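You operate a simulated robot arm through the tools that you are given. There is no shell and no other tool. Be economical: measure what you need, move in short steps, check, and stop when the job is done.

You are at the controls of a simulated two-armed robot. One attempt, no reset.

## Task
Open up: door bolt drawn, sign to OPEN, both shutters slid fully open.
Fine: The door itself stays closed.

It is judged by the outcome, as a careful person would: the job done as asked, and still so three seconds after it is handed in. It fails if anything else is knocked over, pushed out of place, dropped, spilled or broken.

## Robot
Two 7-joint arms with fingered hands on one trunk, on a base that drives. Base frame: it is fixed to the floor where the robot stands at the start and does not move with it; the origin is under the middle of the robot, x ahead of it, y to its left, z up. Units: mm, degrees, N and s.
The left shoulder is at the start at [200, 135, 1070], the right one opposite. With the tool pointing down near the work surface each hand reaches from about 100 to 960 mm from the robot's upright axis, wherever it stands, measured 20 degrees to its own side. Places, roughly: door bolt [800, 0, 1300]; door sign cover [900, -300, 1500]; front shutter [400, 900, 1200]; rear shutter [300, 1400, 1200]; shop door [900, -300, 900]. Payload 4 kg a hand.
The TCP of each hand is the grasp point between the finger pads, 25 mm short of the fingertips. In the tool frame z runs along the fingers and y along their closing line. The gripper opens to 88 mm. The gripper's body begins 29 mm behind the TCP. The gripper is a hand of 4 fingers: y runs from the thumb to the fingers, the wrist lies at [-13, -106, -174] in the tool frame, and closing takes about 1.5 s.
Orientation is told as [roll, pitch, yaw] about the base's x, y, z axes, in that order, counted from this pose: with the fingers straight down and the wrist toward the robot, the tool's x, y and z point along [0, 1, 0], [1, 0, 0] and [0, 0, -1] of the base frame.

## Interface
- The arms move only by the tool apply_moves. It takes "left_increments", "right_increments" or both (then of equal length, played together; a hand with none holds still); each is a list of rows, each a list of 6 numbers: the shift along the tool's x, y, z in units of 40 mm (1.0 is 40 mm), then the turn, a rotation vector about the tool's x, y, z in units of 8 degrees (1.0 is 8 degrees). In form: [[x, y, z, wx, wy, wz], ...]. A call has 1 to 10 rows; each row shifts and turns the commanded pose from where the row before left it, along the tool's axes as they then stand. "left_gripper" and "right_gripper" are, for a hand that has rows, the gripper command, from -1 (shut) to 1 (fully open), values between in proportion, set as the call begins (left out, the last holds). A call with a number of a shift or a turn outside -1 to 1 is refused whole. Each row takes 0.2 s and may step no farther than 50 mm and 8.6 degrees from the row before; otherwise, or with a gripper value out of range, the whole call is refused. Where a pose cannot be reached the arm comes as near as it can. A force on the tool above 90 N (or 10 N above the force at the start of the call, whichever is more), or a blocked arm, ends the call early, and 0.2 s more pass. The fingers move at their own pace (about 153 mm/s each) and stop on an object; they squeeze with about 30 N. The grip force told is the motor's: it shows also when the fingers shut on nothing. Time passes only in rows, and 0.2 s behind the last, so rows that do not move let the fingers close. The reply holds the time, the measured pose of the TCP, the force on the tool along the base axes, the opening and the grip force, in the units named above and with some noise, with the torque about the TCP (base axes, N m) and any sound that the robot's microphone picked up.
- Cameras (640 x 400 px; columns grow to the right, rows downward): "scene" is now at [141.9, 44.8, 1719.6]; the picture's right is [0.49, -0.87, 0.00], its down [-0.24, -0.13, -0.96] and it looks along [0.84, 0.47, -0.27] (base axes); focal length 214 px, centre (320, 200). "left" rides on the left gripper at [-64, -83, -98] in its tool frame; the picture's right is [-0.62, -0.37, 0.69], its down [0.71, -0.63, 0.30] and it looks along [0.32, 0.68, 0.65] (tool axes); focal length 265 px, centre (320, 200). "right" rides on the right gripper at [64, -83, -98] in its tool frame; the picture's right is [-0.62, 0.37, -0.69], its down [-0.71, -0.63, 0.30] and it looks along [-0.32, 0.68, 0.65] (tool axes); focal length 265 px, centre (320, 200). There is no depth. A picture from a camera that has moved, and an enlarged one, comes with that camera's place and axes in the base frame and with its lens.
- get_image(camera): a new picture of that camera. It takes no simulated time.
- lift_body(by): slides the trunk up (or, below 0, down) by that many mm; the arms and the scene camera ride with it, the base frame stays. It gives what a move gives, with no picture.
- base_move(legs): drives the robot by 1 to 6 legs, each [ahead, left, turn to the left] in mm, mm and degrees, along the robot's own axes; the way and the turn of a leg run together, so that a leg with both is an arc; at most 1500 mm and 180 degrees a leg. The arms and the cameras ride along, it lands a little off, and it stops where it bumps. It gives what a move gives.
- set_fingers(index, middle, ring, thumb_bend, thumb_turn, hand): sets how far each is bent, from 0 (flat) to 1 (curled in); at 0.3 the hand is open as for a grip, at 0.7 the pads meet at the TCP. One left out holds its place. A second passes; each finger stops where it meets its share of the squeeze, and holds until it gets a number again. A gripper value or a shape takes the hand back. It gives what a move gives, with no picture; readings hold the bend of each and the force on the fingers (four entries, about 0 where the hand has none), thumb and palm. thumb_turn goes from beside the hand (0) to across from the fingers (1), as for a grip.
- preshape(shape, hand): the hand has 4 fingers and takes this shape, open, in about a second: jaw (thumb against the fingers, like two jaws); tri (thumb and two fingers); tip (a fingertip pinch); poke (one finger out to press); point (the index stretched); flat (the hand flat); cup (the hand cupped); fist (a fist). The gripper value then closes the fingers along that shape, each until it touches; the sizes above hold for jaw. It gives what a move gives, with no picture.
- aim_head(pan, tilt): turns the head with the scene camera to pan (to the left, within 97 degrees either way) and tilt (down, from -29 to 69), counted from straight ahead of the robot. It gives what a move gives.
- enlarge(camera, box): a new picture of the part [left, top, right, bottom] of that camera's present view, enlarged. It takes no simulated time.
- job_done(): hands the job in; it is judged then, once.

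Work in short steps. Places have to be worked out from the pictures, the camera data and where the tool is seen: move nearer, look again, correct. Check each grasp and each placing, and mend what went wrong. You have 120 turns and 92 pictures in all, those below and enlarged ones among them. Open the grippers and draw the arms clear of the work before you hand the job in, unless the task says otherwise; then end with one line.

The tools are called after ">>>" as name(argument=value, ...) on one line, values as JSON. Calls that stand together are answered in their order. apply_moves: Moves the arms, as the interface text tells. Its arguments: {"type":"object","properties":{"left_increments":{"type":"array"},"left_gripper":{"type":"number"},"right_increments":{"type":"array"},"right_gripper":{"type":"number"}},"required":[]} The other tools are called the same way: lift_body (by) slides the trunk up or down; preshape (shape, hand) gives the hand a shape; set_fingers (index, middle, ring, thumb_bend, thumb_turn, hand) moves the fingers one by one; base_move (legs) drives the base; aim_head (pan, tilt) turns the head that bears the scene camera; get_image (camera) takes a picture; enlarge (camera, box) takes an enlarged picture of a part of a camera's view; job_done () hands the job in.

At the start:

```text
time: 0.0
left_tcp_pos: [415.4, 330.7, 1657.3]
left_tool_rot: [0.0, 0.0, 0.1]
left_contact_force: [0.0, 0.4, -0.5]
left_torque: [0.01, 0.0, 0.01]
left_opening: 87.6
left_grasp_force: 0.1
left_shape: jaw
left_bend: [0.3, 0.3, 0.3, 0.3, 0.98]
left_finger forces: [0.0, 0.0, 0.0, 0.0, 0.0, 0.0]
right_tcp_pos: [530.0, -41.4, 1648.5]
right_tool_rot: [0.0, 0.0, 0.0]
right_contact_force: [0.5, 0.6, -0.4]
right_torque: [-0.02, -0.04, -0.03]
right_opening: 87.5
right_grasp_force: 0.0
right_shape: jaw
right_bend: [0.3, 0.3, 0.3, 0.3, 0.98]
right_finger forces: [0.0, 0.1, 0.0, 0.0, 0.1, 0.0]
trunk travel left (down, up): [-676.0, 94.0]
robot x, y, heading: [2.5, 0.1, -0.2]
head pan, tilt: [29.3, 15.9]
```

scene: 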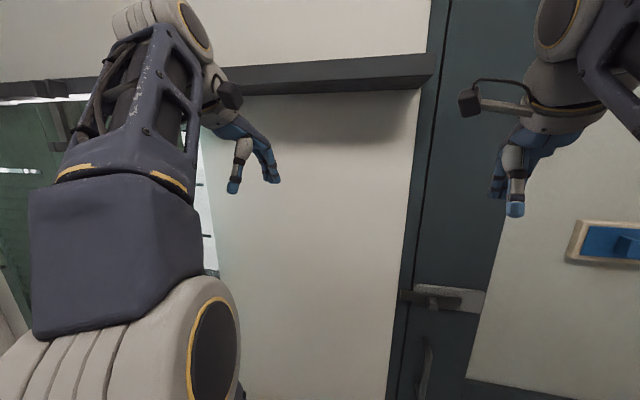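
right: 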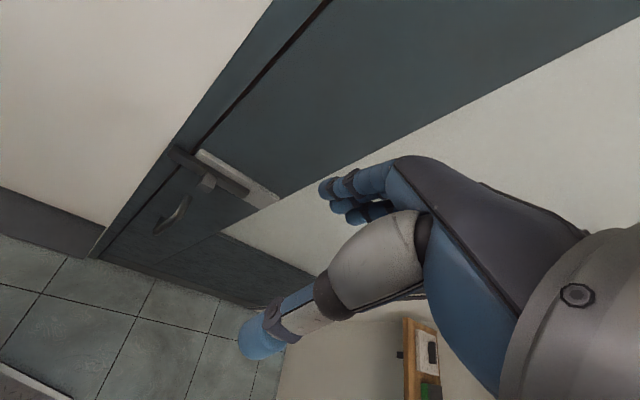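
left: 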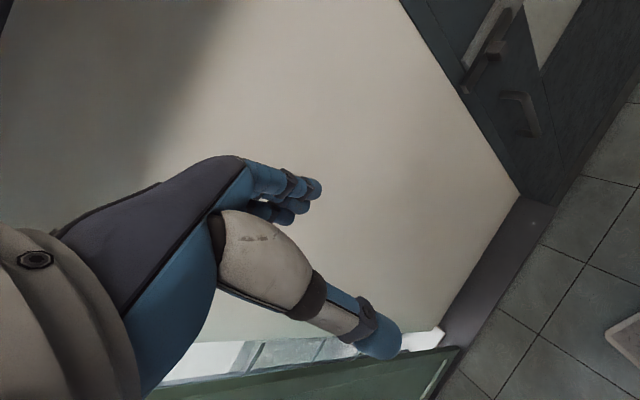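

I see the door with the bolt and part of the blue sign; I'll turn the head to look straight at the door first.

>>> aim_head(pan=-15, tilt=20)

```text
time: 1.1
left_tcp_pos: [415.5, 328.6, 1657.9]
left_tool_rot: [0.0, 0.0, 0.0]
left_contact_force: [0.2, 0.1, -0.6]
left_torque: [0.0, -0.02, -0.03]
left_opening: 87.5
left_grasp_force: 0.1
left_shape: jaw
left_bend: [0.3, 0.3, 0.3, 0.3, 0.98]
left_finger forces: [0.0, 0.0, 0.0, 0.0, 0.1, 0.0]
right_tcp_pos: [529.1, -41.5, 1648.6]
right_tool_rot: [0.0, 0.1, 0.0]
right_contact_force: [0.2, 0.4, -0.1]
right_torque: [-0.01, -0.02, 0.05]
right_opening: 87.6
right_grasp_force: 0.1
right_shape: jaw
right_bend: [0.3, 0.3, 0.3, 0.3, 0.98]
right_finger forces: [0.1, 0.1, 0.0, 0.1, 0.0, 0.1]
trunk travel left (down, up): [-676.0, 94.0]
robot x, y, heading: [0.8, 0.2, -0.1]
head pan, tilt: [-15.0, 20.0]
```

Look at the door.

>>> get_image(camera="scene")

>>> aim_head(pan=80, tilt=20)

>>> get_image(camera="scene")

```text
88 pictures are left
camera scene: at [150.4, -24.9, 1713.0], right [-0.26, -0.97, 0.0], down [-0.33, 0.09, -0.94], along [0.91, -0.24, -0.34], focal length 214 px, centre (320, 200)
```

scene: 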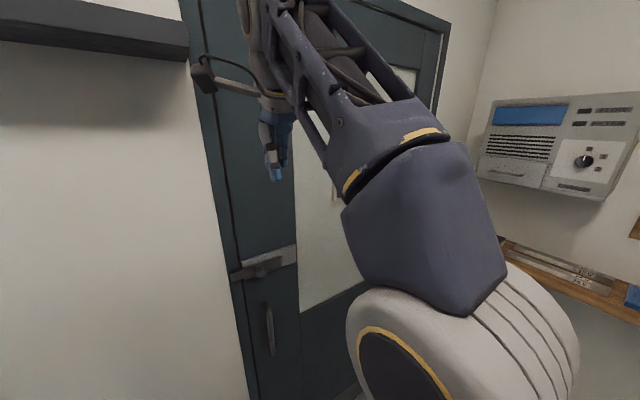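

```text
time: 2.8
left_tcp_pos: [415.1, 330.4, 1657.0]
left_tool_rot: [0.0, 0.1, 0.0]
left_contact_force: [0.3, 0.0, -0.2]
left_torque: [-0.01, 0.01, -0.01]
left_opening: 87.6
left_grasp_force: 0.0
left_shape: jaw
left_bend: [0.3, 0.3, 0.3, 0.3, 0.98]
left_finger forces: [0.0, 0.0, 0.0, 0.0, 0.0, 0.0]
right_tcp_pos: [529.2, -41.6, 1647.8]
right_tool_rot: [0.1, 0.0, 0.0]
right_contact_force: [-0.1, 0.2, 0.4]
right_torque: [0.03, 0.01, -0.01]
right_opening: 87.6
right_grasp_force: 0.0
right_shape: jaw
right_bend: [0.3, 0.3, 0.3, 0.3, 0.98]
right_finger forces: [0.1, 0.0, 0.0, 0.0, 0.1, 0.0]
trunk travel left (down, up): [-676.0, 94.0]
robot x, y, heading: [0.3, 0.5, -0.1]
head pan, tilt: [80.0, 20.0]
```

```text
87 pictures are left
camera scene: at [76.6, 90.8, 1713.0], right [0.98, -0.17, 0.0], down [-0.06, -0.34, -0.94], along [0.16, 0.93, -0.34], focal length 214 px, centre (320, 200)
```

scene: 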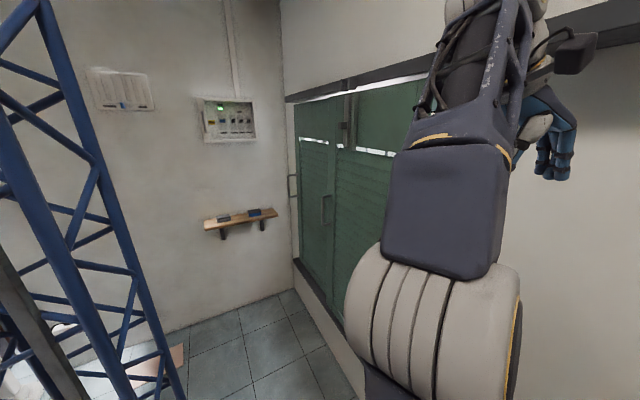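

The bolt sits at the door's left edge with a handle below it. I enlarge the bolt and sign from the head after turning it back.

>>> enlarge(camera="scene", box=[270, 60, 430, 320])

>>> aim_head(pan=0, tilt=25)

>>> enlarge(camera="scene", box=[220, 100, 460, 300])

>>> enlarge(camera="right", box=[120, 100, 320, 260])

```text
1.54 times, centred on (350, 190) of scene
camera zoom: at [76.6, 90.8, 1713.0], right [0.98, -0.17, 0.0], down [-0.06, -0.34, -0.94], along [0.16, 0.93, -0.34], focal length 330 px, centre (274, 215)
```

zoom: 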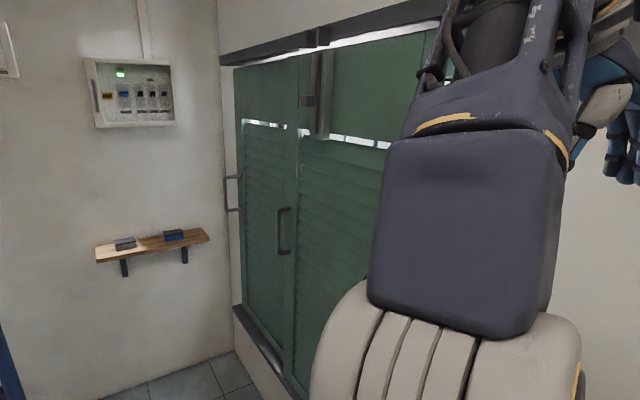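

```text
time: 4.4
left_tcp_pos: [415.1, 331.2, 1656.2]
left_tool_rot: [-0.1, 0.0, 0.0]
left_contact_force: [0.9, -0.5, 0.0]
left_torque: [-0.02, -0.03, -0.03]
left_opening: 87.5
left_grasp_force: 0.1
left_shape: jaw
left_bend: [0.3, 0.3, 0.3, 0.3, 0.98]
left_finger forces: [0.0, 0.0, 0.0, 0.0, 0.0, 0.0]
right_tcp_pos: [528.8, -42.4, 1649.1]
right_tool_rot: [0.0, 0.0, 0.0]
right_contact_force: [-0.6, 0.1, 0.3]
right_torque: [0.02, 0.02, -0.03]
right_opening: 87.7
right_grasp_force: 0.1
right_shape: jaw
right_bend: [0.3, 0.3, 0.3, 0.3, 0.98]
right_finger forces: [0.1, 0.0, 0.1, 0.1, 0.0, 0.1]
trunk travel left (down, up): [-676.0, 94.0]
robot x, y, heading: [-1.6, -3.3, -0.2]
head pan, tilt: [0.0, 25.0]
```

```text
2.00 times, centred on (340, 200) of scene
camera zoom: at [152.5, -0.8, 1704.9], right [0.0, -1.0, 0.0], down [-0.42, 0.0, -0.91], along [0.91, 0.0, -0.42], focal length 429 px, centre (280, 200)
```

zoom: 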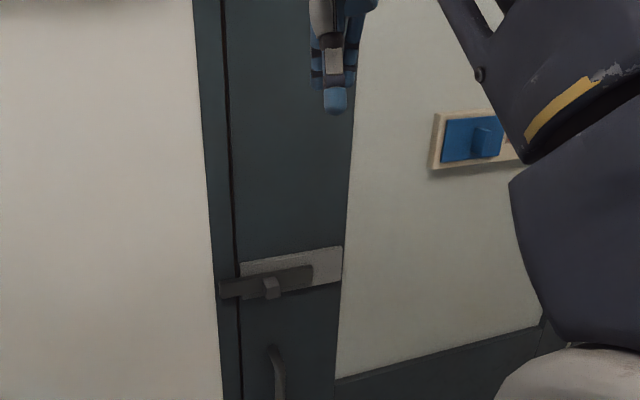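

```text
2.50 times, centred on (220, 180) of right
camera zoom: at [445.4, 21.9, 1746.7], right [0.37, -0.62, 0.69], down [-0.63, -0.71, -0.3], along [0.68, -0.32, -0.65], focal length 664 px, centre (570, 250)
```

zoom: 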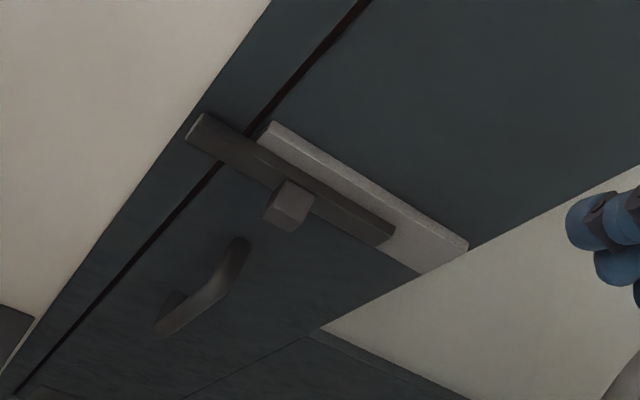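

The wall seems to run at about 18° (receding to the right). I estimate the bolt knob at about [736, 16, 1275]. I turn the robot to face the wall squarely.

>>> base_move(legs=[[0, 0, 18]])

>>> get_image(camera="scene")

```text
time: 5.8
left_tcp_pos: [296.6, 441.3, 1657.5]
left_tool_rot: [0.0, -0.1, 17.7]
left_contact_force: [0.5, 1.1, -0.6]
left_torque: [-0.02, 0.02, 0.04]
left_opening: 87.4
left_grasp_force: 0.1
left_shape: jaw
left_bend: [0.3, 0.3, 0.3, 0.3, 0.98]
left_finger forces: [0.1, 0.1, 0.0, 0.0, 0.1, 0.0]
right_tcp_pos: [517.1, 119.9, 1648.1]
right_tool_rot: [-0.1, 0.1, 17.6]
right_contact_force: [-0.3, -0.4, 0.3]
right_torque: [0.0, -0.01, -0.01]
right_opening: 87.7
right_grasp_force: 0.0
right_shape: jaw
right_bend: [0.3, 0.3, 0.3, 0.3, 0.98]
right_finger forces: [0.0, 0.0, 0.0, 0.1, 0.0, 0.0]
trunk travel left (down, up): [-676.0, 94.0]
robot x, y, heading: [1.2, 0.9, 17.6]
head pan, tilt: [0.0, 25.0]
```

```text
83 pictures are left
camera scene: at [145.4, 45.2, 1704.9], right [0.3, -0.95, 0.0], down [-0.4, -0.13, -0.91], along [0.86, 0.27, -0.42], focal length 214 px, centre (320, 200)
```

scene: 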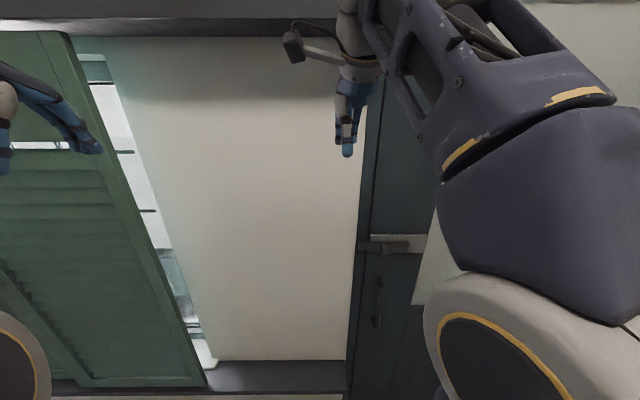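

The robot faces the wall squarely now. Before driving right I look to the right and at the floor.

>>> aim_head(pan=-85, tilt=40)

>>> get_image(camera="scene")

>>> get_image(camera="right")

```text
time: 7.3
left_tcp_pos: [296.7, 441.1, 1657.9]
left_tool_rot: [0.0, 0.1, 17.6]
left_contact_force: [0.5, 0.7, 0.1]
left_torque: [-0.02, -0.04, -0.03]
left_opening: 87.3
left_grasp_force: 0.2
left_shape: jaw
left_bend: [0.3, 0.3, 0.3, 0.3, 0.98]
left_finger forces: [0.0, 0.0, 0.0, 0.0, 0.0, 0.0]
right_tcp_pos: [516.8, 120.6, 1648.7]
right_tool_rot: [0.0, 0.0, 17.6]
right_contact_force: [0.1, 0.1, -0.5]
right_torque: [0.02, 0.03, -0.01]
right_opening: 87.5
right_grasp_force: 0.1
right_shape: jaw
right_bend: [0.3, 0.3, 0.3, 0.3, 0.98]
right_finger forces: [0.1, 0.1, 0.0, 0.0, 0.0, 0.1]
trunk travel left (down, up): [-676.0, 94.0]
robot x, y, heading: [-0.6, -3.7, 17.6]
head pan, tilt: [-85.0, 40.0]
```

```text
82 pictures are left
camera scene: at [90.3, -61.1, 1681.6], right [-0.92, -0.39, 0.0], down [-0.25, 0.59, -0.77], along [0.29, -0.71, -0.64], focal length 214 px, centre (320, 200)
```

scene: 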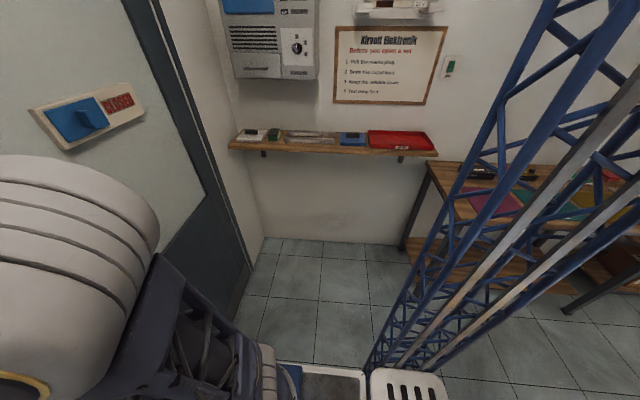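

```text
81 pictures are left
camera right: at [417.6, 155.7, 1746.7], right [0.54, -0.48, 0.69], down [-0.38, -0.87, -0.3], along [0.75, -0.1, -0.65], focal length 265 px, centre (320, 200)
```

right: 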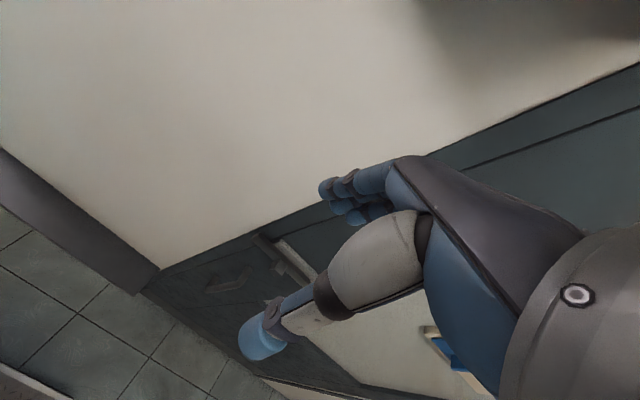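

The sign's cover is on the left, showing red CLOSED at the right, so it must slide right. The floor to the right is clear; I drive 330 mm right.

>>> base_move(legs=[[0, -330, 0]])

>>> aim_head(pan=-10, tilt=25)

>>> get_image(camera="scene")

>>> get_image(camera="right")

```text
time: 9.6
left_tcp_pos: [397.2, 119.7, 1656.9]
left_tool_rot: [0.0, 0.1, 17.9]
left_contact_force: [-0.2, -0.3, 0.6]
left_torque: [-0.02, 0.01, 0.0]
left_opening: 87.5
left_grasp_force: 0.0
left_shape: jaw
left_bend: [0.3, 0.3, 0.3, 0.3, 0.98]
left_finger forces: [0.0, 0.0, 0.0, 0.0, 0.1, 0.0]
right_tcp_pos: [620.1, -200.0, 1648.7]
right_tool_rot: [0.0, 0.0, 18.1]
right_contact_force: [0.5, 1.0, 0.6]
right_torque: [0.08, -0.03, 0.0]
right_opening: 87.5
right_grasp_force: 0.0
right_shape: jaw
right_bend: [0.3, 0.3, 0.3, 0.3, 0.98]
right_finger forces: [0.1, 0.1, 0.0, 0.0, 0.0, 0.0]
trunk travel left (down, up): [-676.0, 94.0]
robot x, y, heading: [101.7, -324.5, 18.1]
head pan, tilt: [-85.0, 40.0]
```

```text
time: 11.0
left_tcp_pos: [396.9, 119.8, 1656.8]
left_tool_rot: [0.0, 0.1, 17.8]
left_contact_force: [-0.7, -0.5, 0.5]
left_torque: [0.02, -0.01, 0.01]
left_opening: 87.4
left_grasp_force: 0.1
left_shape: jaw
left_bend: [0.3, 0.3, 0.3, 0.3, 0.98]
left_finger forces: [0.0, 0.1, 0.0, 0.0, 0.0, 0.0]
right_tcp_pos: [619.7, -200.7, 1648.4]
right_tool_rot: [0.0, 0.0, 18.0]
right_contact_force: [-0.2, 0.2, -0.8]
right_torque: [0.0, -0.01, 0.0]
right_opening: 87.5
right_grasp_force: 0.0
right_shape: jaw
right_bend: [0.3, 0.3, 0.3, 0.3, 0.98]
right_finger forces: [0.0, 0.0, 0.0, 0.0, 0.0, 0.1]
trunk travel left (down, up): [-676.0, 94.0]
robot x, y, heading: [103.2, -322.7, 18.2]
head pan, tilt: [-10.0, 25.0]
```

```text
80 pictures are left
camera scene: at [252.1, -292.9, 1704.9], right [0.14, -0.99, 0.0], down [-0.42, -0.06, -0.91], along [0.9, 0.12, -0.42], focal length 214 px, centre (320, 200)
```

scene: 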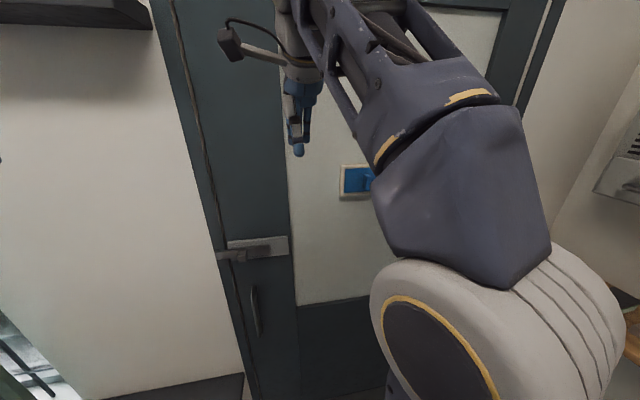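

```text
79 pictures are left
camera right: at [520.3, -165.3, 1746.7], right [0.54, -0.48, 0.69], down [-0.38, -0.87, -0.3], along [0.75, -0.1, -0.65], focal length 265 px, centre (320, 200)
```

right: 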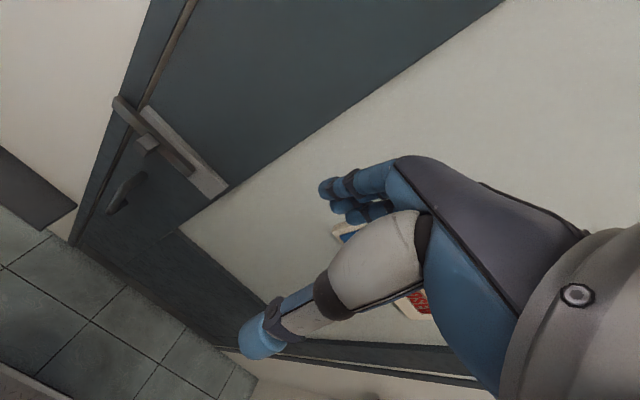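

Sign cover knob triangulates to about [862, -355, 1482]; bolt knob about [736, 16, 1275]. I rotate the right hand to point forward while moving it right.

>>> apply_moves(right_increments=[[-0.5, 0, 0, -1, 0, 0], [-0.5, 0, 0, -1, 0, 0], [-0.5, 0, 0, -1, 0, 0], [-0.5, 0, 0, -1, 0, 0], [-0.5, 0, 0, -1, 0, 0], [-0.5, 0, 0, -1, 0, 0], [-0.5, 0, 0, -1, 0, 0], [-0.5, 0, 0, -1, 0, 0], [-0.5, -0.3, 0, -1, 0, 0], [-0.5, -0.3, 0, -1, 0, 0]])

>>> apply_moves(right_increments=[[-0.3, -0.6, 0, -0.7, 0, 0], [-0.3, -0.6, 0, -0.55, 0, 0], [0, -0.6, 0, 0, 0, 0], [0, -0.6, 0, 0, 0, 0], [0, -0.6, 0, 0, 0, 0]])

>>> get_image(camera="right")

>>> get_image(camera="scene")

```text
time: 13.2
left_tcp_pos: [397.9, 119.8, 1657.0]
left_tool_rot: [0.0, -0.1, 17.9]
left_contact_force: [0.6, -1.1, 0.8]
left_torque: [-0.06, 0.0, -0.03]
left_opening: 87.5
left_grasp_force: 0.1
left_shape: jaw
left_bend: [0.3, 0.3, 0.3, 0.3, 0.98]
left_finger forces: [0.0, 0.0, 0.0, 0.1, 0.0, 0.1]
right_tcp_pos: [672.1, -393.2, 1627.3]
right_tool_rot: [0.0, -80.1, 17.9]
right_contact_force: [-0.3, 0.3, 0.5]
right_torque: [-0.03, 0.01, -0.02]
right_opening: 87.6
right_grasp_force: 0.1
right_shape: jaw
right_bend: [0.3, 0.3, 0.3, 0.3, 0.98]
right_finger forces: [0.0, 0.0, 0.0, 0.1, 0.1, 0.0]
trunk travel left (down, up): [-676.0, 94.0]
robot x, y, heading: [100.7, -322.8, 18.2]
head pan, tilt: [-10.0, 25.0]
```

```text
time: 14.4
left_tcp_pos: [396.4, 119.2, 1656.7]
left_tool_rot: [-0.1, 0.0, 17.9]
left_contact_force: [-0.6, -0.1, -0.4]
left_torque: [-0.02, 0.04, -0.01]
left_opening: 87.4
left_grasp_force: 0.1
left_shape: jaw
left_bend: [0.3, 0.3, 0.3, 0.3, 0.98]
left_finger forces: [0.0, 0.0, 0.1, 0.0, 0.0, 0.0]
right_tcp_pos: [674.4, -416.0, 1505.7]
right_tool_rot: [129.6, -89.9, -111.6]
right_contact_force: [0.2, -0.7, -0.7]
right_torque: [-0.03, 0.05, 0.0]
right_opening: 87.7
right_grasp_force: 0.1
right_shape: jaw
right_bend: [0.3, 0.3, 0.3, 0.3, 0.98]
right_finger forces: [0.0, 0.1, 0.0, 0.0, 0.0, 0.1]
trunk travel left (down, up): [-676.0, 94.0]
robot x, y, heading: [105.2, -324.2, 17.8]
head pan, tilt: [-10.0, 25.0]
```

```text
78 pictures are left
camera right: at [560.0, -387.2, 1423.9], right [-0.47, -0.8, 0.37], down [0.51, -0.59, -0.63], along [0.72, -0.11, 0.68], focal length 265 px, centre (320, 200)
```

right: 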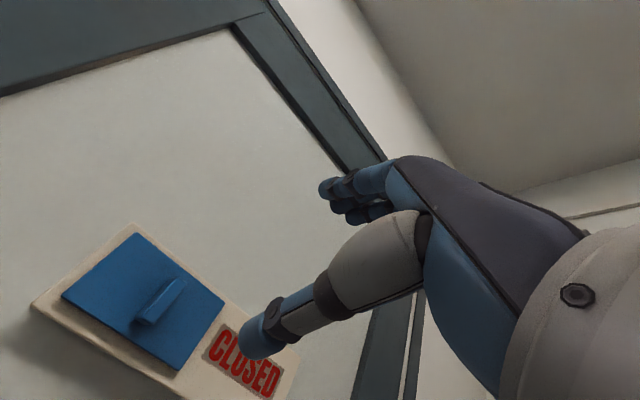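

```text
77 pictures are left
camera scene: at [252.1, -292.8, 1704.9], right [0.14, -0.99, 0.0], down [-0.42, -0.06, -0.91], along [0.9, 0.12, -0.42], focal length 214 px, centre (320, 200)
```

scene: 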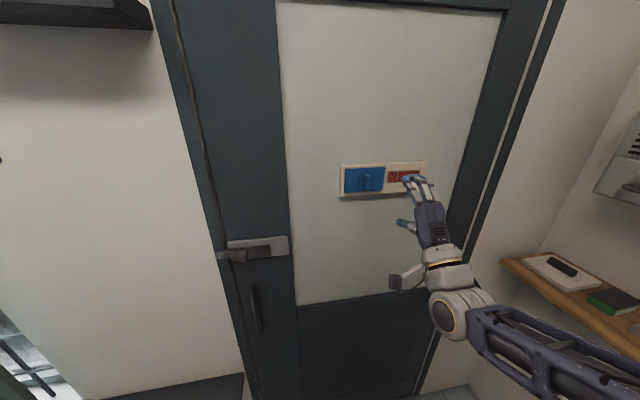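

The hand faces the sign straight on; the cover knob (vertical ridge) is at about [883, -354, 1487]. I advance 140 mm and lower 19 mm, then look.

>>> apply_moves(right_increments=[[0, -0.25, 0.9, 0, 0, 0], [0, -0.22, 0.9, 0, 0, 0], [0, 0, 0.9, 0, 0, 0], [0, 0, 0.8, 0, 0, 0]])

>>> get_image(camera="right")

>>> enlarge(camera="scene", box=[300, 130, 460, 230])

```text
time: 15.4
left_tcp_pos: [396.9, 120.3, 1657.4]
left_tool_rot: [0.0, 0.0, 17.9]
left_contact_force: [0.2, 0.0, 0.7]
left_torque: [-0.02, -0.03, -0.04]
left_opening: 87.7
left_grasp_force: 0.1
left_shape: jaw
left_bend: [0.3, 0.3, 0.3, 0.3, 0.98]
left_finger forces: [0.1, 0.1, 0.1, 0.1, 0.0, 0.0]
right_tcp_pos: [805.6, -375.7, 1486.6]
right_tool_rot: [-132.6, -90.0, 150.5]
right_contact_force: [0.2, 0.5, 0.2]
right_torque: [-0.01, -0.03, -0.02]
right_opening: 87.8
right_grasp_force: 0.0
right_shape: jaw
right_bend: [0.3, 0.3, 0.3, 0.3, 0.98]
right_finger forces: [0.0, 0.0, 0.0, 0.0, 0.0, 0.1]
trunk travel left (down, up): [-676.0, 94.0]
robot x, y, heading: [102.6, -322.3, 17.9]
head pan, tilt: [-10.0, 25.0]
```

```text
76 pictures are left
camera right: at [692.3, -345.6, 1402.9], right [-0.47, -0.8, 0.37], down [0.51, -0.59, -0.63], along [0.72, -0.11, 0.68], focal length 265 px, centre (320, 200)
```

right: 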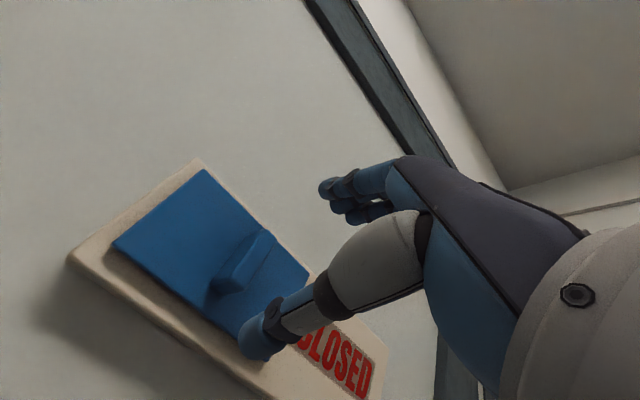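

```text
4.00 times, centred on (380, 180) of scene
camera zoom: at [251.8, -292.2, 1704.9], right [0.14, -0.99, 0.0], down [-0.42, -0.06, -0.91], along [0.9, 0.12, -0.42], focal length 858 px, centre (80, 280)
```

zoom: 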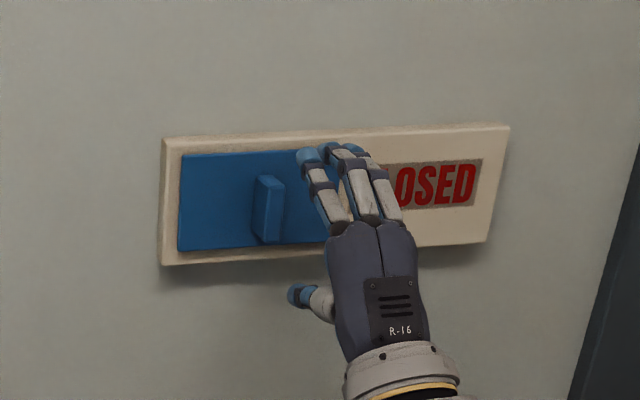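

Knob refined to about [875, -349, 1481]; the TCP is aligned laterally. I advance 60 mm and lower 5 mm to straddle the ridge.

>>> apply_moves(right_increments=[[0, -0.12, 0.5, 0, 0, 0], [0, 0, 0.5, 0, 0, 0], [0, 0, 0.5, 0, 0, 0]])

>>> get_image(camera="right")

>>> enlarge(camera="scene", box=[300, 130, 460, 230])

```text
time: 16.2
left_tcp_pos: [397.4, 119.6, 1656.6]
left_tool_rot: [0.0, 0.0, 17.9]
left_contact_force: [-0.7, -0.3, 0.8]
left_torque: [-0.01, -0.03, -0.01]
left_opening: 87.6
left_grasp_force: 0.1
left_shape: jaw
left_bend: [0.3, 0.3, 0.3, 0.3, 0.98]
left_finger forces: [0.0, 0.0, 0.0, 0.1, 0.0, 0.0]
right_tcp_pos: [864.7, -357.5, 1483.6]
right_tool_rot: [-31.0, -90.0, 48.9]
right_contact_force: [-0.1, 0.4, 0.0]
right_torque: [0.06, 0.01, 0.03]
right_opening: 87.8
right_grasp_force: 0.0
right_shape: jaw
right_bend: [0.3, 0.3, 0.3, 0.3, 0.98]
right_finger forces: [0.1, 0.0, 0.0, 0.0, 0.0, 0.1]
trunk travel left (down, up): [-676.0, 94.0]
robot x, y, heading: [100.4, -321.4, 17.8]
head pan, tilt: [-10.0, 25.0]
```

```text
74 pictures are left
camera right: at [750.0, -327.2, 1399.5], right [-0.47, -0.8, 0.37], down [0.51, -0.59, -0.63], along [0.72, -0.11, 0.68], focal length 265 px, centre (320, 200)
```

right: 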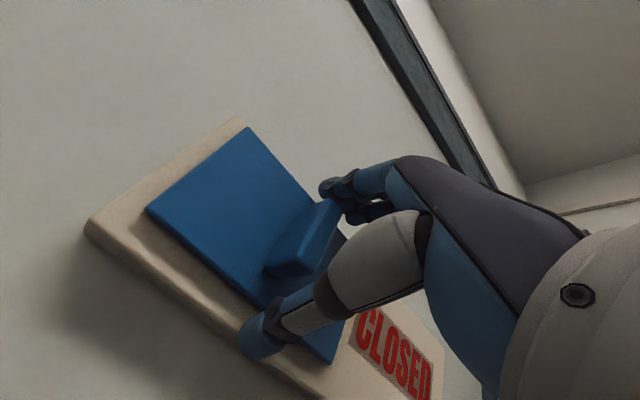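

```text
4.00 times, centred on (380, 180) of scene
camera zoom: at [251.9, -292.7, 1704.9], right [0.14, -0.99, 0.0], down [-0.42, -0.06, -0.91], along [0.9, 0.12, -0.42], focal length 858 px, centre (80, 280)
```

zoom: 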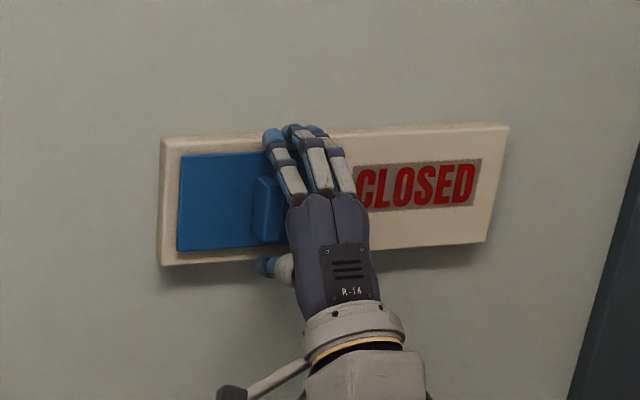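

The fingers straddle the ridge, a little right of it. I shift 10 mm left, advance 6 mm and close.

>>> apply_moves(right_increments=[[0.25, 0, 0.15, 0, 0, 0]])

>>> apply_moves(right_increments=[[0, 0, 0, 0, 0, 0], [0, 0, 0, 0, 0, 0], [0, 0, 0, 0, 0, 0], [0, 0, 0, 0, 0, 0], [0, 0, 0, 0, 0, 0], [0, 0, 0, 0, 0, 0], [0, 0, 0, 0, 0, 0]], right_gripper=-1)

>>> enlarge(camera="scene", box=[300, 130, 460, 230])

```text
time: 16.6
left_tcp_pos: [397.6, 119.4, 1657.8]
left_tool_rot: [0.1, 0.1, 17.9]
left_contact_force: [0.1, -0.6, 0.5]
left_torque: [0.02, -0.02, -0.02]
left_opening: 87.5
left_grasp_force: 0.0
left_shape: jaw
left_bend: [0.3, 0.3, 0.3, 0.3, 0.98]
left_finger forces: [0.0, 0.0, 0.0, 0.0, 0.0, 0.0]
right_tcp_pos: [867.2, -347.2, 1483.0]
right_tool_rot: [97.2, -90.0, -79.4]
right_contact_force: [-0.6, -0.9, 0.3]
right_torque: [0.05, 0.0, 0.0]
right_opening: 87.9
right_grasp_force: 0.0
right_shape: jaw
right_bend: [0.3, 0.3, 0.3, 0.3, 0.98]
right_finger forces: [0.0, 0.4, 0.0, 0.0, 0.2, 0.1]
trunk travel left (down, up): [-676.0, 94.0]
robot x, y, heading: [101.6, -322.6, 17.8]
head pan, tilt: [-10.0, 25.0]
```

```text
time: 18.2
left_tcp_pos: [397.3, 120.0, 1657.5]
left_tool_rot: [0.0, 0.0, 17.9]
left_contact_force: [-1.3, 0.0, 0.3]
left_torque: [0.01, 0.01, 0.0]
left_opening: 87.9
left_grasp_force: 0.0
left_shape: jaw
left_bend: [0.3, 0.3, 0.3, 0.3, 0.98]
left_finger forces: [0.0, 0.0, 0.0, 0.0, 0.1, 0.0]
right_tcp_pos: [866.1, -346.3, 1483.8]
right_tool_rot: [15.6, -90.0, 2.3]
right_contact_force: [-3.1, 0.2, -2.5]
right_torque: [-0.07, -0.12, -0.01]
right_opening: 77.4
right_grasp_force: 30.0
right_shape: jaw
right_bend: [0.32, 0.32, 0.31, 0.41, 0.98]
right_finger forces: [15.7, 8.1, 3.4, 0.1, 28.8, 0.0]
trunk travel left (down, up): [-676.0, 94.0]
robot x, y, heading: [105.7, -321.5, 18.0]
head pan, tilt: [-10.0, 25.0]
```

```text
4.00 times, centred on (380, 180) of scene
camera zoom: at [252.1, -292.8, 1704.9], right [0.14, -0.99, 0.0], down [-0.42, -0.06, -0.91], along [0.9, 0.12, -0.42], focal length 858 px, centre (80, 280)
```

zoom: 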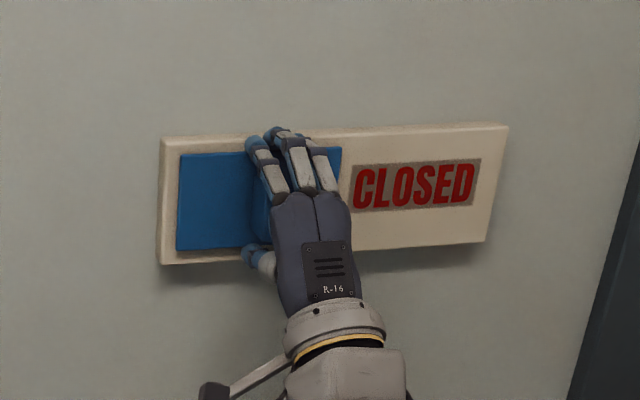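

The ridge is gripped (30 N). I drag it right 60 mm first.

>>> apply_moves(right_increments=[[-0.25, 0, 0, 0, 0, 0], [-0.25, 0, 0, 0, 0, 0], [-0.25, 0, 0, 0, 0, 0], [-0.25, 0, 0, 0, 0, 0], [-0.25, 0, 0, 0, 0, 0], [-0.25, 0, 0, 0, 0, 0]])

>>> enlarge(camera="scene", box=[300, 130, 460, 230])

```text
time: 19.6
left_tcp_pos: [396.9, 120.4, 1656.8]
left_tool_rot: [0.0, 0.0, 17.9]
left_contact_force: [-0.1, -0.3, -0.3]
left_torque: [0.0, 0.01, 0.0]
left_opening: 87.5
left_grasp_force: 0.1
left_shape: jaw
left_bend: [0.3, 0.3, 0.3, 0.3, 0.98]
left_finger forces: [0.0, 0.1, 0.0, 0.1, 0.1, 0.0]
right_tcp_pos: [886.0, -402.4, 1483.1]
right_tool_rot: [20.0, -90.0, -2.1]
right_contact_force: [-10.2, 3.6, -3.2]
right_torque: [-0.2, -0.25, 0.15]
right_opening: 77.6
right_grasp_force: 29.8
right_shape: jaw
right_bend: [0.32, 0.32, 0.31, 0.42, 0.98]
right_finger forces: [18.0, 8.9, 3.8, 0.1, 31.3, 0.0]
trunk travel left (down, up): [-676.0, 94.0]
robot x, y, heading: [101.5, -320.8, 18.0]
head pan, tilt: [-10.0, 25.0]
```

```text
4.00 times, centred on (380, 180) of scene
camera zoom: at [251.6, -292.5, 1704.9], right [0.14, -0.99, 0.0], down [-0.42, -0.06, -0.91], along [0.9, 0.12, -0.42], focal length 858 px, centre (80, 280)
```

zoom: 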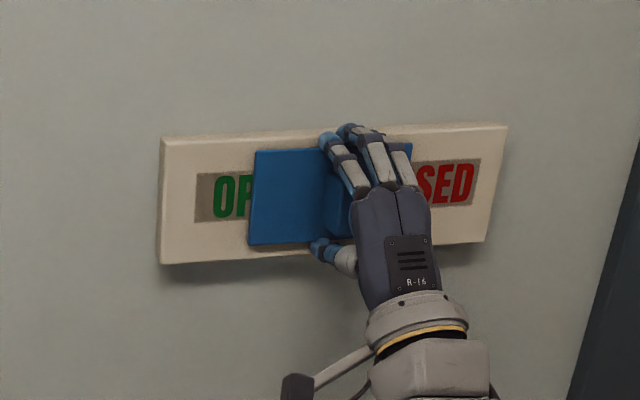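

It slides, OPEN appearing. I continue about 60 mm, easing back slightly from the board.

>>> apply_moves(right_increments=[[-0.25, 0, -0.03, 0, 0, 0], [-0.25, 0, -0.03, 0, 0, 0], [-0.25, 0, 0, 0, 0, 0], [-0.25, 0, 0, 0, 0, 0], [-0.25, 0, 0, 0, 0, 0], [-0.25, 0, 0, 0, 0, 0]])

>>> enlarge(camera="scene", box=[300, 130, 460, 230])

```text
time: 21.0
left_tcp_pos: [397.2, 119.3, 1657.7]
left_tool_rot: [0.0, -0.1, 18.0]
left_contact_force: [-0.7, -0.2, 0.3]
left_torque: [0.02, -0.03, 0.01]
left_opening: 87.6
left_grasp_force: 0.2
left_shape: jaw
left_bend: [0.3, 0.3, 0.3, 0.3, 0.98]
left_finger forces: [0.0, 0.0, 0.0, 0.1, 0.0, 0.0]
right_tcp_pos: [901.5, -459.9, 1482.4]
right_tool_rot: [-7.1, -90.0, 25.1]
right_contact_force: [-1.9, 4.0, -1.2]
right_torque: [-0.19, -0.25, 0.1]
right_opening: 77.7
right_grasp_force: 30.0
right_shape: jaw
right_bend: [0.32, 0.32, 0.31, 0.42, 0.98]
right_finger forces: [16.0, 8.6, 3.9, 0.0, 29.0, 0.1]
trunk travel left (down, up): [-676.0, 94.0]
robot x, y, heading: [104.7, -321.8, 17.7]
head pan, tilt: [-10.0, 25.0]
```

```text
4.00 times, centred on (380, 180) of scene
camera zoom: at [252.0, -292.5, 1704.8], right [0.14, -0.99, 0.0], down [-0.42, -0.06, -0.91], along [0.9, 0.12, -0.42], focal length 858 px, centre (80, 280)
```

zoom: 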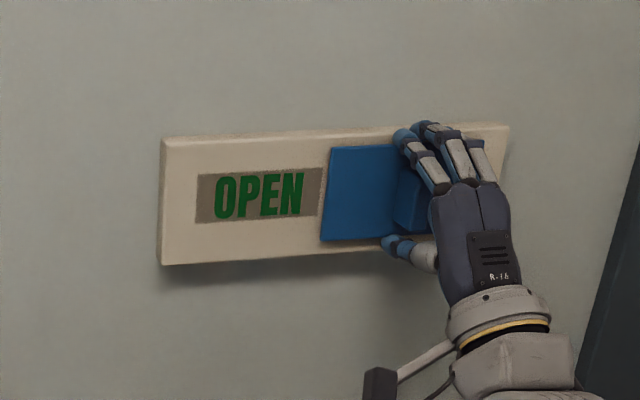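

OPEN is fully visible; I push on a bit to the end stop.

>>> apply_moves(right_increments=[[-0.15, 0, 0, 0, 0, 0], [-0.15, 0, 0, 0, 0, 0], [-0.15, 0, 0, 0, 0, 0]])

```text
time: 21.8
left_tcp_pos: [396.8, 119.3, 1656.4]
left_tool_rot: [0.0, 0.0, 18.0]
left_contact_force: [0.5, -0.1, -0.9]
left_torque: [0.01, 0.03, 0.03]
left_opening: 87.5
left_grasp_force: 0.2
left_shape: jaw
left_bend: [0.3, 0.3, 0.3, 0.3, 0.98]
left_finger forces: [0.0, 0.0, 0.1, 0.1, 0.1, 0.1]
right_tcp_pos: [905.5, -473.5, 1483.4]
right_tool_rot: [-41.2, -89.9, 59.2]
right_contact_force: [-7.4, 8.9, -5.2]
right_torque: [-0.29, -0.31, 0.22]
right_opening: 77.6
right_grasp_force: 29.7
right_shape: jaw
right_bend: [0.32, 0.32, 0.31, 0.42, 0.97]
right_finger forces: [16.5, 8.5, 3.6, 0.0, 29.7, 0.0]
trunk travel left (down, up): [-676.0, 94.0]
robot x, y, heading: [105.0, -321.9, 18.0]
head pan, tilt: [-10.0, 25.0]
```

Force is rising slightly near the end; I release and back straight out.

>>> apply_moves(right_increments=[[0, 0, 0, 0, 0, 0], [0, 0, 0, 0, 0, 0], [0, 0, 0, 0, 0, 0], [0, 0, -0.5, 0, 0, 0], [0, 0, -0.8, 0, 0, 0], [0, 0, -1, 0, 0, 0], [0, 0, -1, 0, 0, 0]], right_gripper=1)

>>> enlarge(camera="scene", box=[200, 130, 460, 290])

```text
time: 23.4
left_tcp_pos: [397.2, 119.2, 1656.7]
left_tool_rot: [0.0, 0.0, 18.0]
left_contact_force: [-0.4, 0.6, -0.1]
left_torque: [-0.02, 0.02, 0.02]
left_opening: 87.6
left_grasp_force: 0.1
left_shape: jaw
left_bend: [0.3, 0.3, 0.3, 0.3, 0.98]
left_finger forces: [0.0, 0.0, 0.0, 0.1, 0.0, 0.0]
right_tcp_pos: [782.6, -517.0, 1482.2]
right_tool_rot: [-13.7, -90.0, 31.7]
right_contact_force: [0.1, 0.5, 0.4]
right_torque: [0.0, 0.02, 0.01]
right_opening: 87.9
right_grasp_force: 0.1
right_shape: jaw
right_bend: [0.3, 0.3, 0.3, 0.3, 0.98]
right_finger forces: [0.0, 0.0, 0.0, 0.0, 0.0, 0.0]
trunk travel left (down, up): [-676.0, 94.0]
robot x, y, heading: [101.5, -325.5, 17.9]
head pan, tilt: [-10.0, 25.0]
```

```text
2.46 times, centred on (330, 210) of scene
camera zoom: at [252.6, -292.6, 1704.9], right [0.14, -0.99, 0.0], down [-0.42, -0.06, -0.91], along [0.9, 0.12, -0.42], focal length 528 px, centre (295, 175)
```

zoom: 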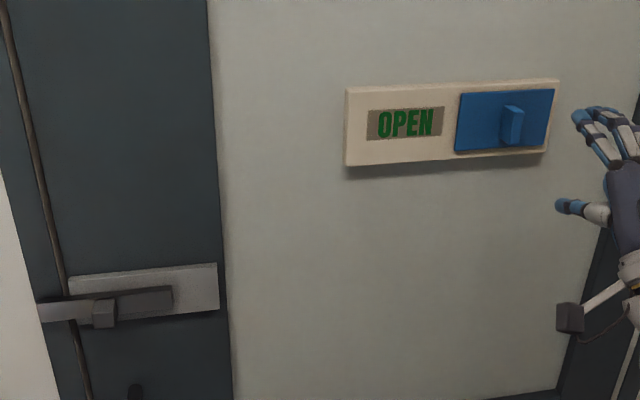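

The sign is done (cover at the right end, OPEN showing). The bolt knob is at about [742, 16, 1271]; I bring the left hand, turned forward, in front of it.

>>> apply_moves(left_increments=[[-0.5, 0.4, 0.5, -1, 0, 0], [-0.5, 0.327, 0.551, -1, 0, 0], [-0.5, 0.247, 0.59, -1, 0, 0], [-0.5, 0.162, 0.62, -1, 0, 0], [-0.5, 0.074, 0.636, -1, 0, 0], [-0.5, -0.015, 0.64, -1, 0, 0], [-0.5, -0.104, 0.632, -1, 0, 0], [-0.5, -0.191, 0.611, -1, 0, 0], [-0.5, -0.274, 0.579, -1, 0, 0], [-0.5, -0.352, 0.535, -1, 0, 0]])

>>> apply_moves(left_increments=[[0, -0.7, 0, -0.7, 0, 0], [0, -0.75, 0, -0.55, 0, 0], [0, -0.75, 0, 0, 0, 0], [0, -0.75, 0, 0, 0, 0], [0, -0.75, 0, 0, 0, 0], [0, -0.75, 0, 0, 0, 0]])

>>> aim_head(pan=10, tilt=35)

>>> get_image(camera="left")

>>> get_image(camera="scene")

```text
time: 25.6
left_tcp_pos: [624.5, -15.0, 1472.1]
left_tool_rot: [0.0, -80.0, 17.7]
left_contact_force: [0.1, -0.9, 0.0]
left_torque: [0.0, 0.04, 0.02]
left_opening: 88.1
left_grasp_force: 0.1
left_shape: jaw
left_bend: [0.3, 0.3, 0.3, 0.3, 0.98]
left_finger forces: [0.0, 0.1, 0.1, 0.0, 0.1, 0.0]
left hand out of reach, approached as far as the arm can: row 10
right_tcp_pos: [780.4, -516.1, 1483.9]
right_tool_rot: [-170.4, -90.0, -171.8]
right_contact_force: [-0.1, 0.0, 0.3]
right_torque: [0.01, 0.02, -0.02]
right_opening: 87.7
right_grasp_force: 0.1
right_shape: jaw
right_bend: [0.3, 0.3, 0.3, 0.3, 0.98]
right_finger forces: [0.0, 0.0, 0.0, 0.0, 0.0, 0.0]
trunk travel left (down, up): [-676.0, 94.0]
robot x, y, heading: [103.9, -324.6, 17.6]
head pan, tilt: [-10.0, 25.0]
```

```text
time: 27.0
left_tcp_pos: [673.9, 2.7, 1340.7]
left_tool_rot: [154.7, -89.9, -136.7]
left_contact_force: [0.1, -0.3, 1.0]
left_torque: [0.0, 0.01, 0.02]
left_opening: 87.8
left_grasp_force: 0.1
left_shape: jaw
left_bend: [0.3, 0.3, 0.3, 0.3, 0.98]
left_finger forces: [0.0, 0.0, 0.1, 0.0, 0.0, 0.0]
left hand out of reach, approached as far as the arm can: row 1, 2, 3, 4, 5, 6
right_tcp_pos: [782.7, -517.5, 1482.9]
right_tool_rot: [49.0, -90.0, -31.2]
right_contact_force: [0.6, -0.4, -0.3]
right_torque: [0.02, -0.01, -0.02]
right_opening: 87.7
right_grasp_force: 0.1
right_shape: jaw
right_bend: [0.3, 0.3, 0.3, 0.3, 0.98]
right_finger forces: [0.0, 0.0, 0.0, 0.0, 0.1, 0.1]
trunk travel left (down, up): [-676.0, 94.0]
robot x, y, heading: [102.0, -323.6, 17.9]
head pan, tilt: [-10.0, 25.0]
```

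```text
time: 27.9
left_tcp_pos: [672.9, 1.6, 1341.9]
left_tool_rot: [150.8, -89.8, -132.9]
left_contact_force: [-0.7, 1.1, 0.4]
left_torque: [-0.04, 0.01, -0.05]
left_opening: 87.9
left_grasp_force: 0.1
left_shape: jaw
left_bend: [0.3, 0.3, 0.3, 0.3, 0.98]
left_finger forces: [0.0, 0.0, 0.0, 0.1, 0.1, 0.0]
right_tcp_pos: [781.6, -517.0, 1482.6]
right_tool_rot: [49.2, -90.1, -31.6]
right_contact_force: [-0.3, -0.3, -0.5]
right_torque: [0.06, 0.01, 0.0]
right_opening: 87.5
right_grasp_force: 0.0
right_shape: jaw
right_bend: [0.3, 0.3, 0.3, 0.3, 0.98]
right_finger forces: [0.1, 0.1, 0.0, 0.0, 0.0, 0.1]
trunk travel left (down, up): [-676.0, 94.0]
robot x, y, heading: [103.6, -322.2, 17.8]
head pan, tilt: [10.0, 35.0]
```

```text
68 pictures are left
camera left: at [598.0, -89.2, 1257.9], right [0.85, -0.38, -0.37], down [0.07, 0.77, -0.63], along [0.52, 0.51, 0.68], focal length 265 px, centre (320, 200)
```

left: 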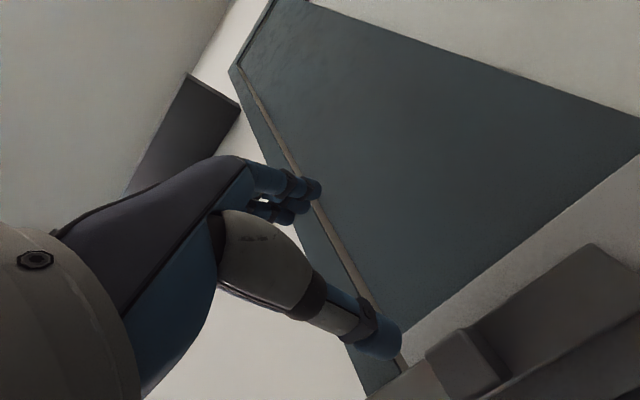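

```text
67 pictures are left
camera scene: at [238.8, -264.4, 1689.2], right [0.47, -0.88, 0.0], down [-0.51, -0.27, -0.82], along [0.72, 0.38, -0.57], focal length 214 px, centre (320, 200)
```

scene: 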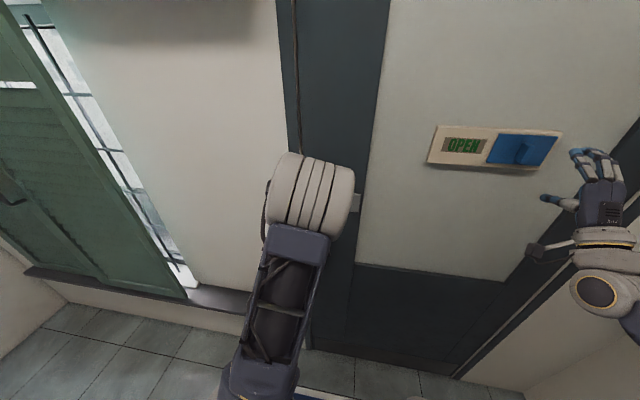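

The left arm is too folded to go lower so close to the shoulder; I back the base off 180 mm to gain room.

>>> base_move(legs=[[-180, 0, 0]])

>>> apply_moves(left_increments=[[0, 0, 1, 0, 0, 0], [0, 0, 1, 0, 0, 0], [0, 0, 1, 0, 0, 0]])

```text
time: 29.4
left_tcp_pos: [500.3, -52.5, 1341.0]
left_tool_rot: [150.4, -89.9, -132.4]
left_contact_force: [-0.4, 0.6, -0.1]
left_torque: [0.0, 0.0, 0.0]
left_opening: 88.1
left_grasp_force: 0.0
left_shape: jaw
left_bend: [0.3, 0.3, 0.3, 0.3, 0.98]
left_finger forces: [0.1, 0.0, 0.1, 0.1, 0.1, 0.0]
right_tcp_pos: [609.2, -571.5, 1482.7]
right_tool_rot: [36.7, -89.9, -18.7]
right_contact_force: [0.1, -0.4, 0.0]
right_torque: [-0.01, -0.01, -0.02]
right_opening: 87.6
right_grasp_force: 0.0
right_shape: jaw
right_bend: [0.3, 0.3, 0.3, 0.3, 0.98]
right_finger forces: [0.0, 0.1, 0.1, 0.0, 0.1, 0.1]
trunk travel left (down, up): [-676.0, 94.0]
robot x, y, heading: [-71.1, -382.5, 18.2]
head pan, tilt: [10.0, 35.0]
```

```text
time: 30.2
left_tcp_pos: [611.0, -15.5, 1340.7]
left_tool_rot: [148.1, -90.0, -130.1]
left_contact_force: [-0.4, 0.3, 0.3]
left_torque: [0.03, -0.02, 0.0]
left_opening: 87.8
left_grasp_force: 0.0
left_shape: jaw
left_bend: [0.3, 0.3, 0.3, 0.3, 0.98]
left_finger forces: [0.0, 0.0, 0.0, 0.0, 0.0, 0.1]
right_tcp_pos: [608.7, -571.1, 1483.8]
right_tool_rot: [105.0, -90.0, -87.1]
right_contact_force: [-0.5, -0.6, 0.7]
right_torque: [-0.01, 0.0, -0.02]
right_opening: 87.5
right_grasp_force: 0.0
right_shape: jaw
right_bend: [0.3, 0.3, 0.3, 0.3, 0.98]
right_finger forces: [0.0, 0.1, 0.0, 0.0, 0.1, 0.0]
trunk travel left (down, up): [-676.0, 94.0]
robot x, y, heading: [-71.8, -378.7, 17.9]
head pan, tilt: [10.0, 35.0]
```

Now lower 70 mm and shift 8 mm right, then look at the bolt.

>>> apply_moves(left_increments=[[-0.1, -0.6, 0.3, 0, 0, 0], [-0.1, -0.6, 0.3, 0, 0, 0], [0, -0.55, 0.4, 0, 0, 0]])

>>> get_image(camera="left")

>>> get_image(camera="scene")

```text
time: 31.0
left_tcp_pos: [654.2, -11.5, 1271.5]
left_tool_rot: [169.2, -89.9, -151.2]
left_contact_force: [-0.6, -0.1, 0.1]
left_torque: [0.0, 0.02, 0.01]
left_opening: 87.9
left_grasp_force: 0.0
left_shape: jaw
left_bend: [0.3, 0.3, 0.3, 0.3, 0.98]
left_finger forces: [0.0, 0.1, 0.0, 0.0, 0.0, 0.0]
right_tcp_pos: [608.7, -572.3, 1483.0]
right_tool_rot: [114.5, -90.0, -96.5]
right_contact_force: [-0.2, -1.1, 0.1]
right_torque: [-0.01, 0.0, 0.0]
right_opening: 87.7
right_grasp_force: 0.1
right_shape: jaw
right_bend: [0.3, 0.3, 0.3, 0.3, 0.98]
right_finger forces: [0.1, 0.1, 0.0, 0.1, 0.0, 0.0]
trunk travel left (down, up): [-676.0, 94.0]
robot x, y, heading: [-70.4, -376.3, 17.8]
head pan, tilt: [10.0, 35.0]
```

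```text
66 pictures are left
camera left: at [579.9, -103.0, 1188.3], right [0.85, -0.38, -0.37], down [0.07, 0.77, -0.63], along [0.52, 0.51, 0.68], focal length 265 px, centre (320, 200)
```

left: 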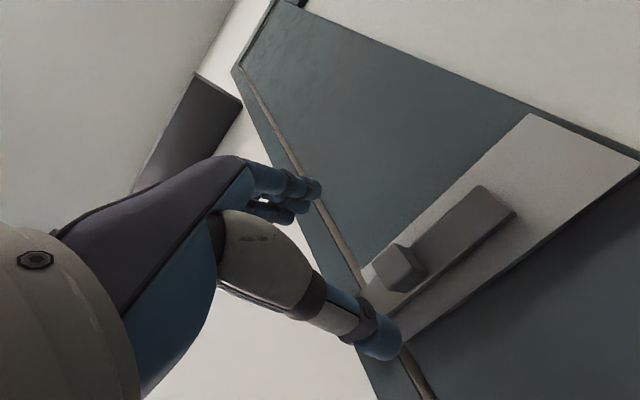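

```text
65 pictures are left
camera scene: at [65.2, -320.2, 1689.2], right [0.47, -0.88, 0.0], down [-0.51, -0.27, -0.82], along [0.72, 0.38, -0.57], focal length 214 px, centre (320, 200)
```

scene: 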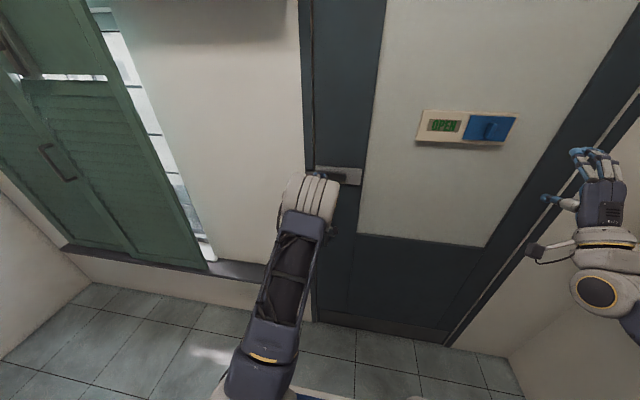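

The knob matches the estimate ([742, 18, 1272]) and the TCP is aligned with it. I advance 85 mm to straddle it.

>>> apply_moves(left_increments=[[0, 0, 0.6, 0, 0, 0], [0, 0, 0.6, 0, 0, 0], [0, 0, 0.5, 0, 0, 0], [0, 0, 0.4, 0, 0, 0]])

>>> get_image(camera="left")

```text
time: 32.0
left_tcp_pos: [733.9, 15.6, 1269.9]
left_tool_rot: [135.6, -90.0, -117.5]
left_contact_force: [-1.1, 0.0, -0.1]
left_torque: [-0.02, 0.03, 0.0]
left_opening: 87.7
left_grasp_force: 0.1
left_shape: jaw
left_bend: [0.3, 0.3, 0.3, 0.3, 0.98]
left_finger forces: [0.0, 0.0, 0.0, 0.0, 0.0, 0.1]
right_tcp_pos: [608.8, -572.3, 1482.8]
right_tool_rot: [74.9, -90.1, -56.9]
right_contact_force: [-0.3, 0.0, 0.0]
right_torque: [0.01, 0.0, 0.01]
right_opening: 87.6
right_grasp_force: 0.0
right_shape: jaw
right_bend: [0.3, 0.3, 0.3, 0.3, 0.98]
right_finger forces: [0.0, 0.0, 0.1, 0.1, 0.0, 0.0]
trunk travel left (down, up): [-676.0, 94.0]
robot x, y, heading: [-74.6, -382.8, 17.9]
head pan, tilt: [10.0, 35.0]
```

```text
64 pictures are left
camera left: at [658.7, -76.3, 1187.3], right [0.85, -0.38, -0.37], down [0.07, 0.77, -0.63], along [0.52, 0.51, 0.68], focal length 265 px, centre (320, 200)
```

left: 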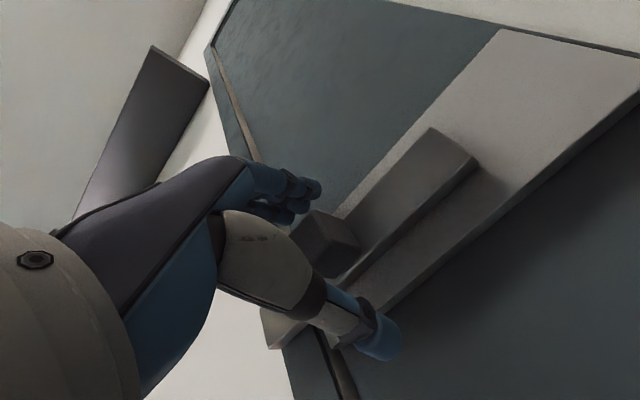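

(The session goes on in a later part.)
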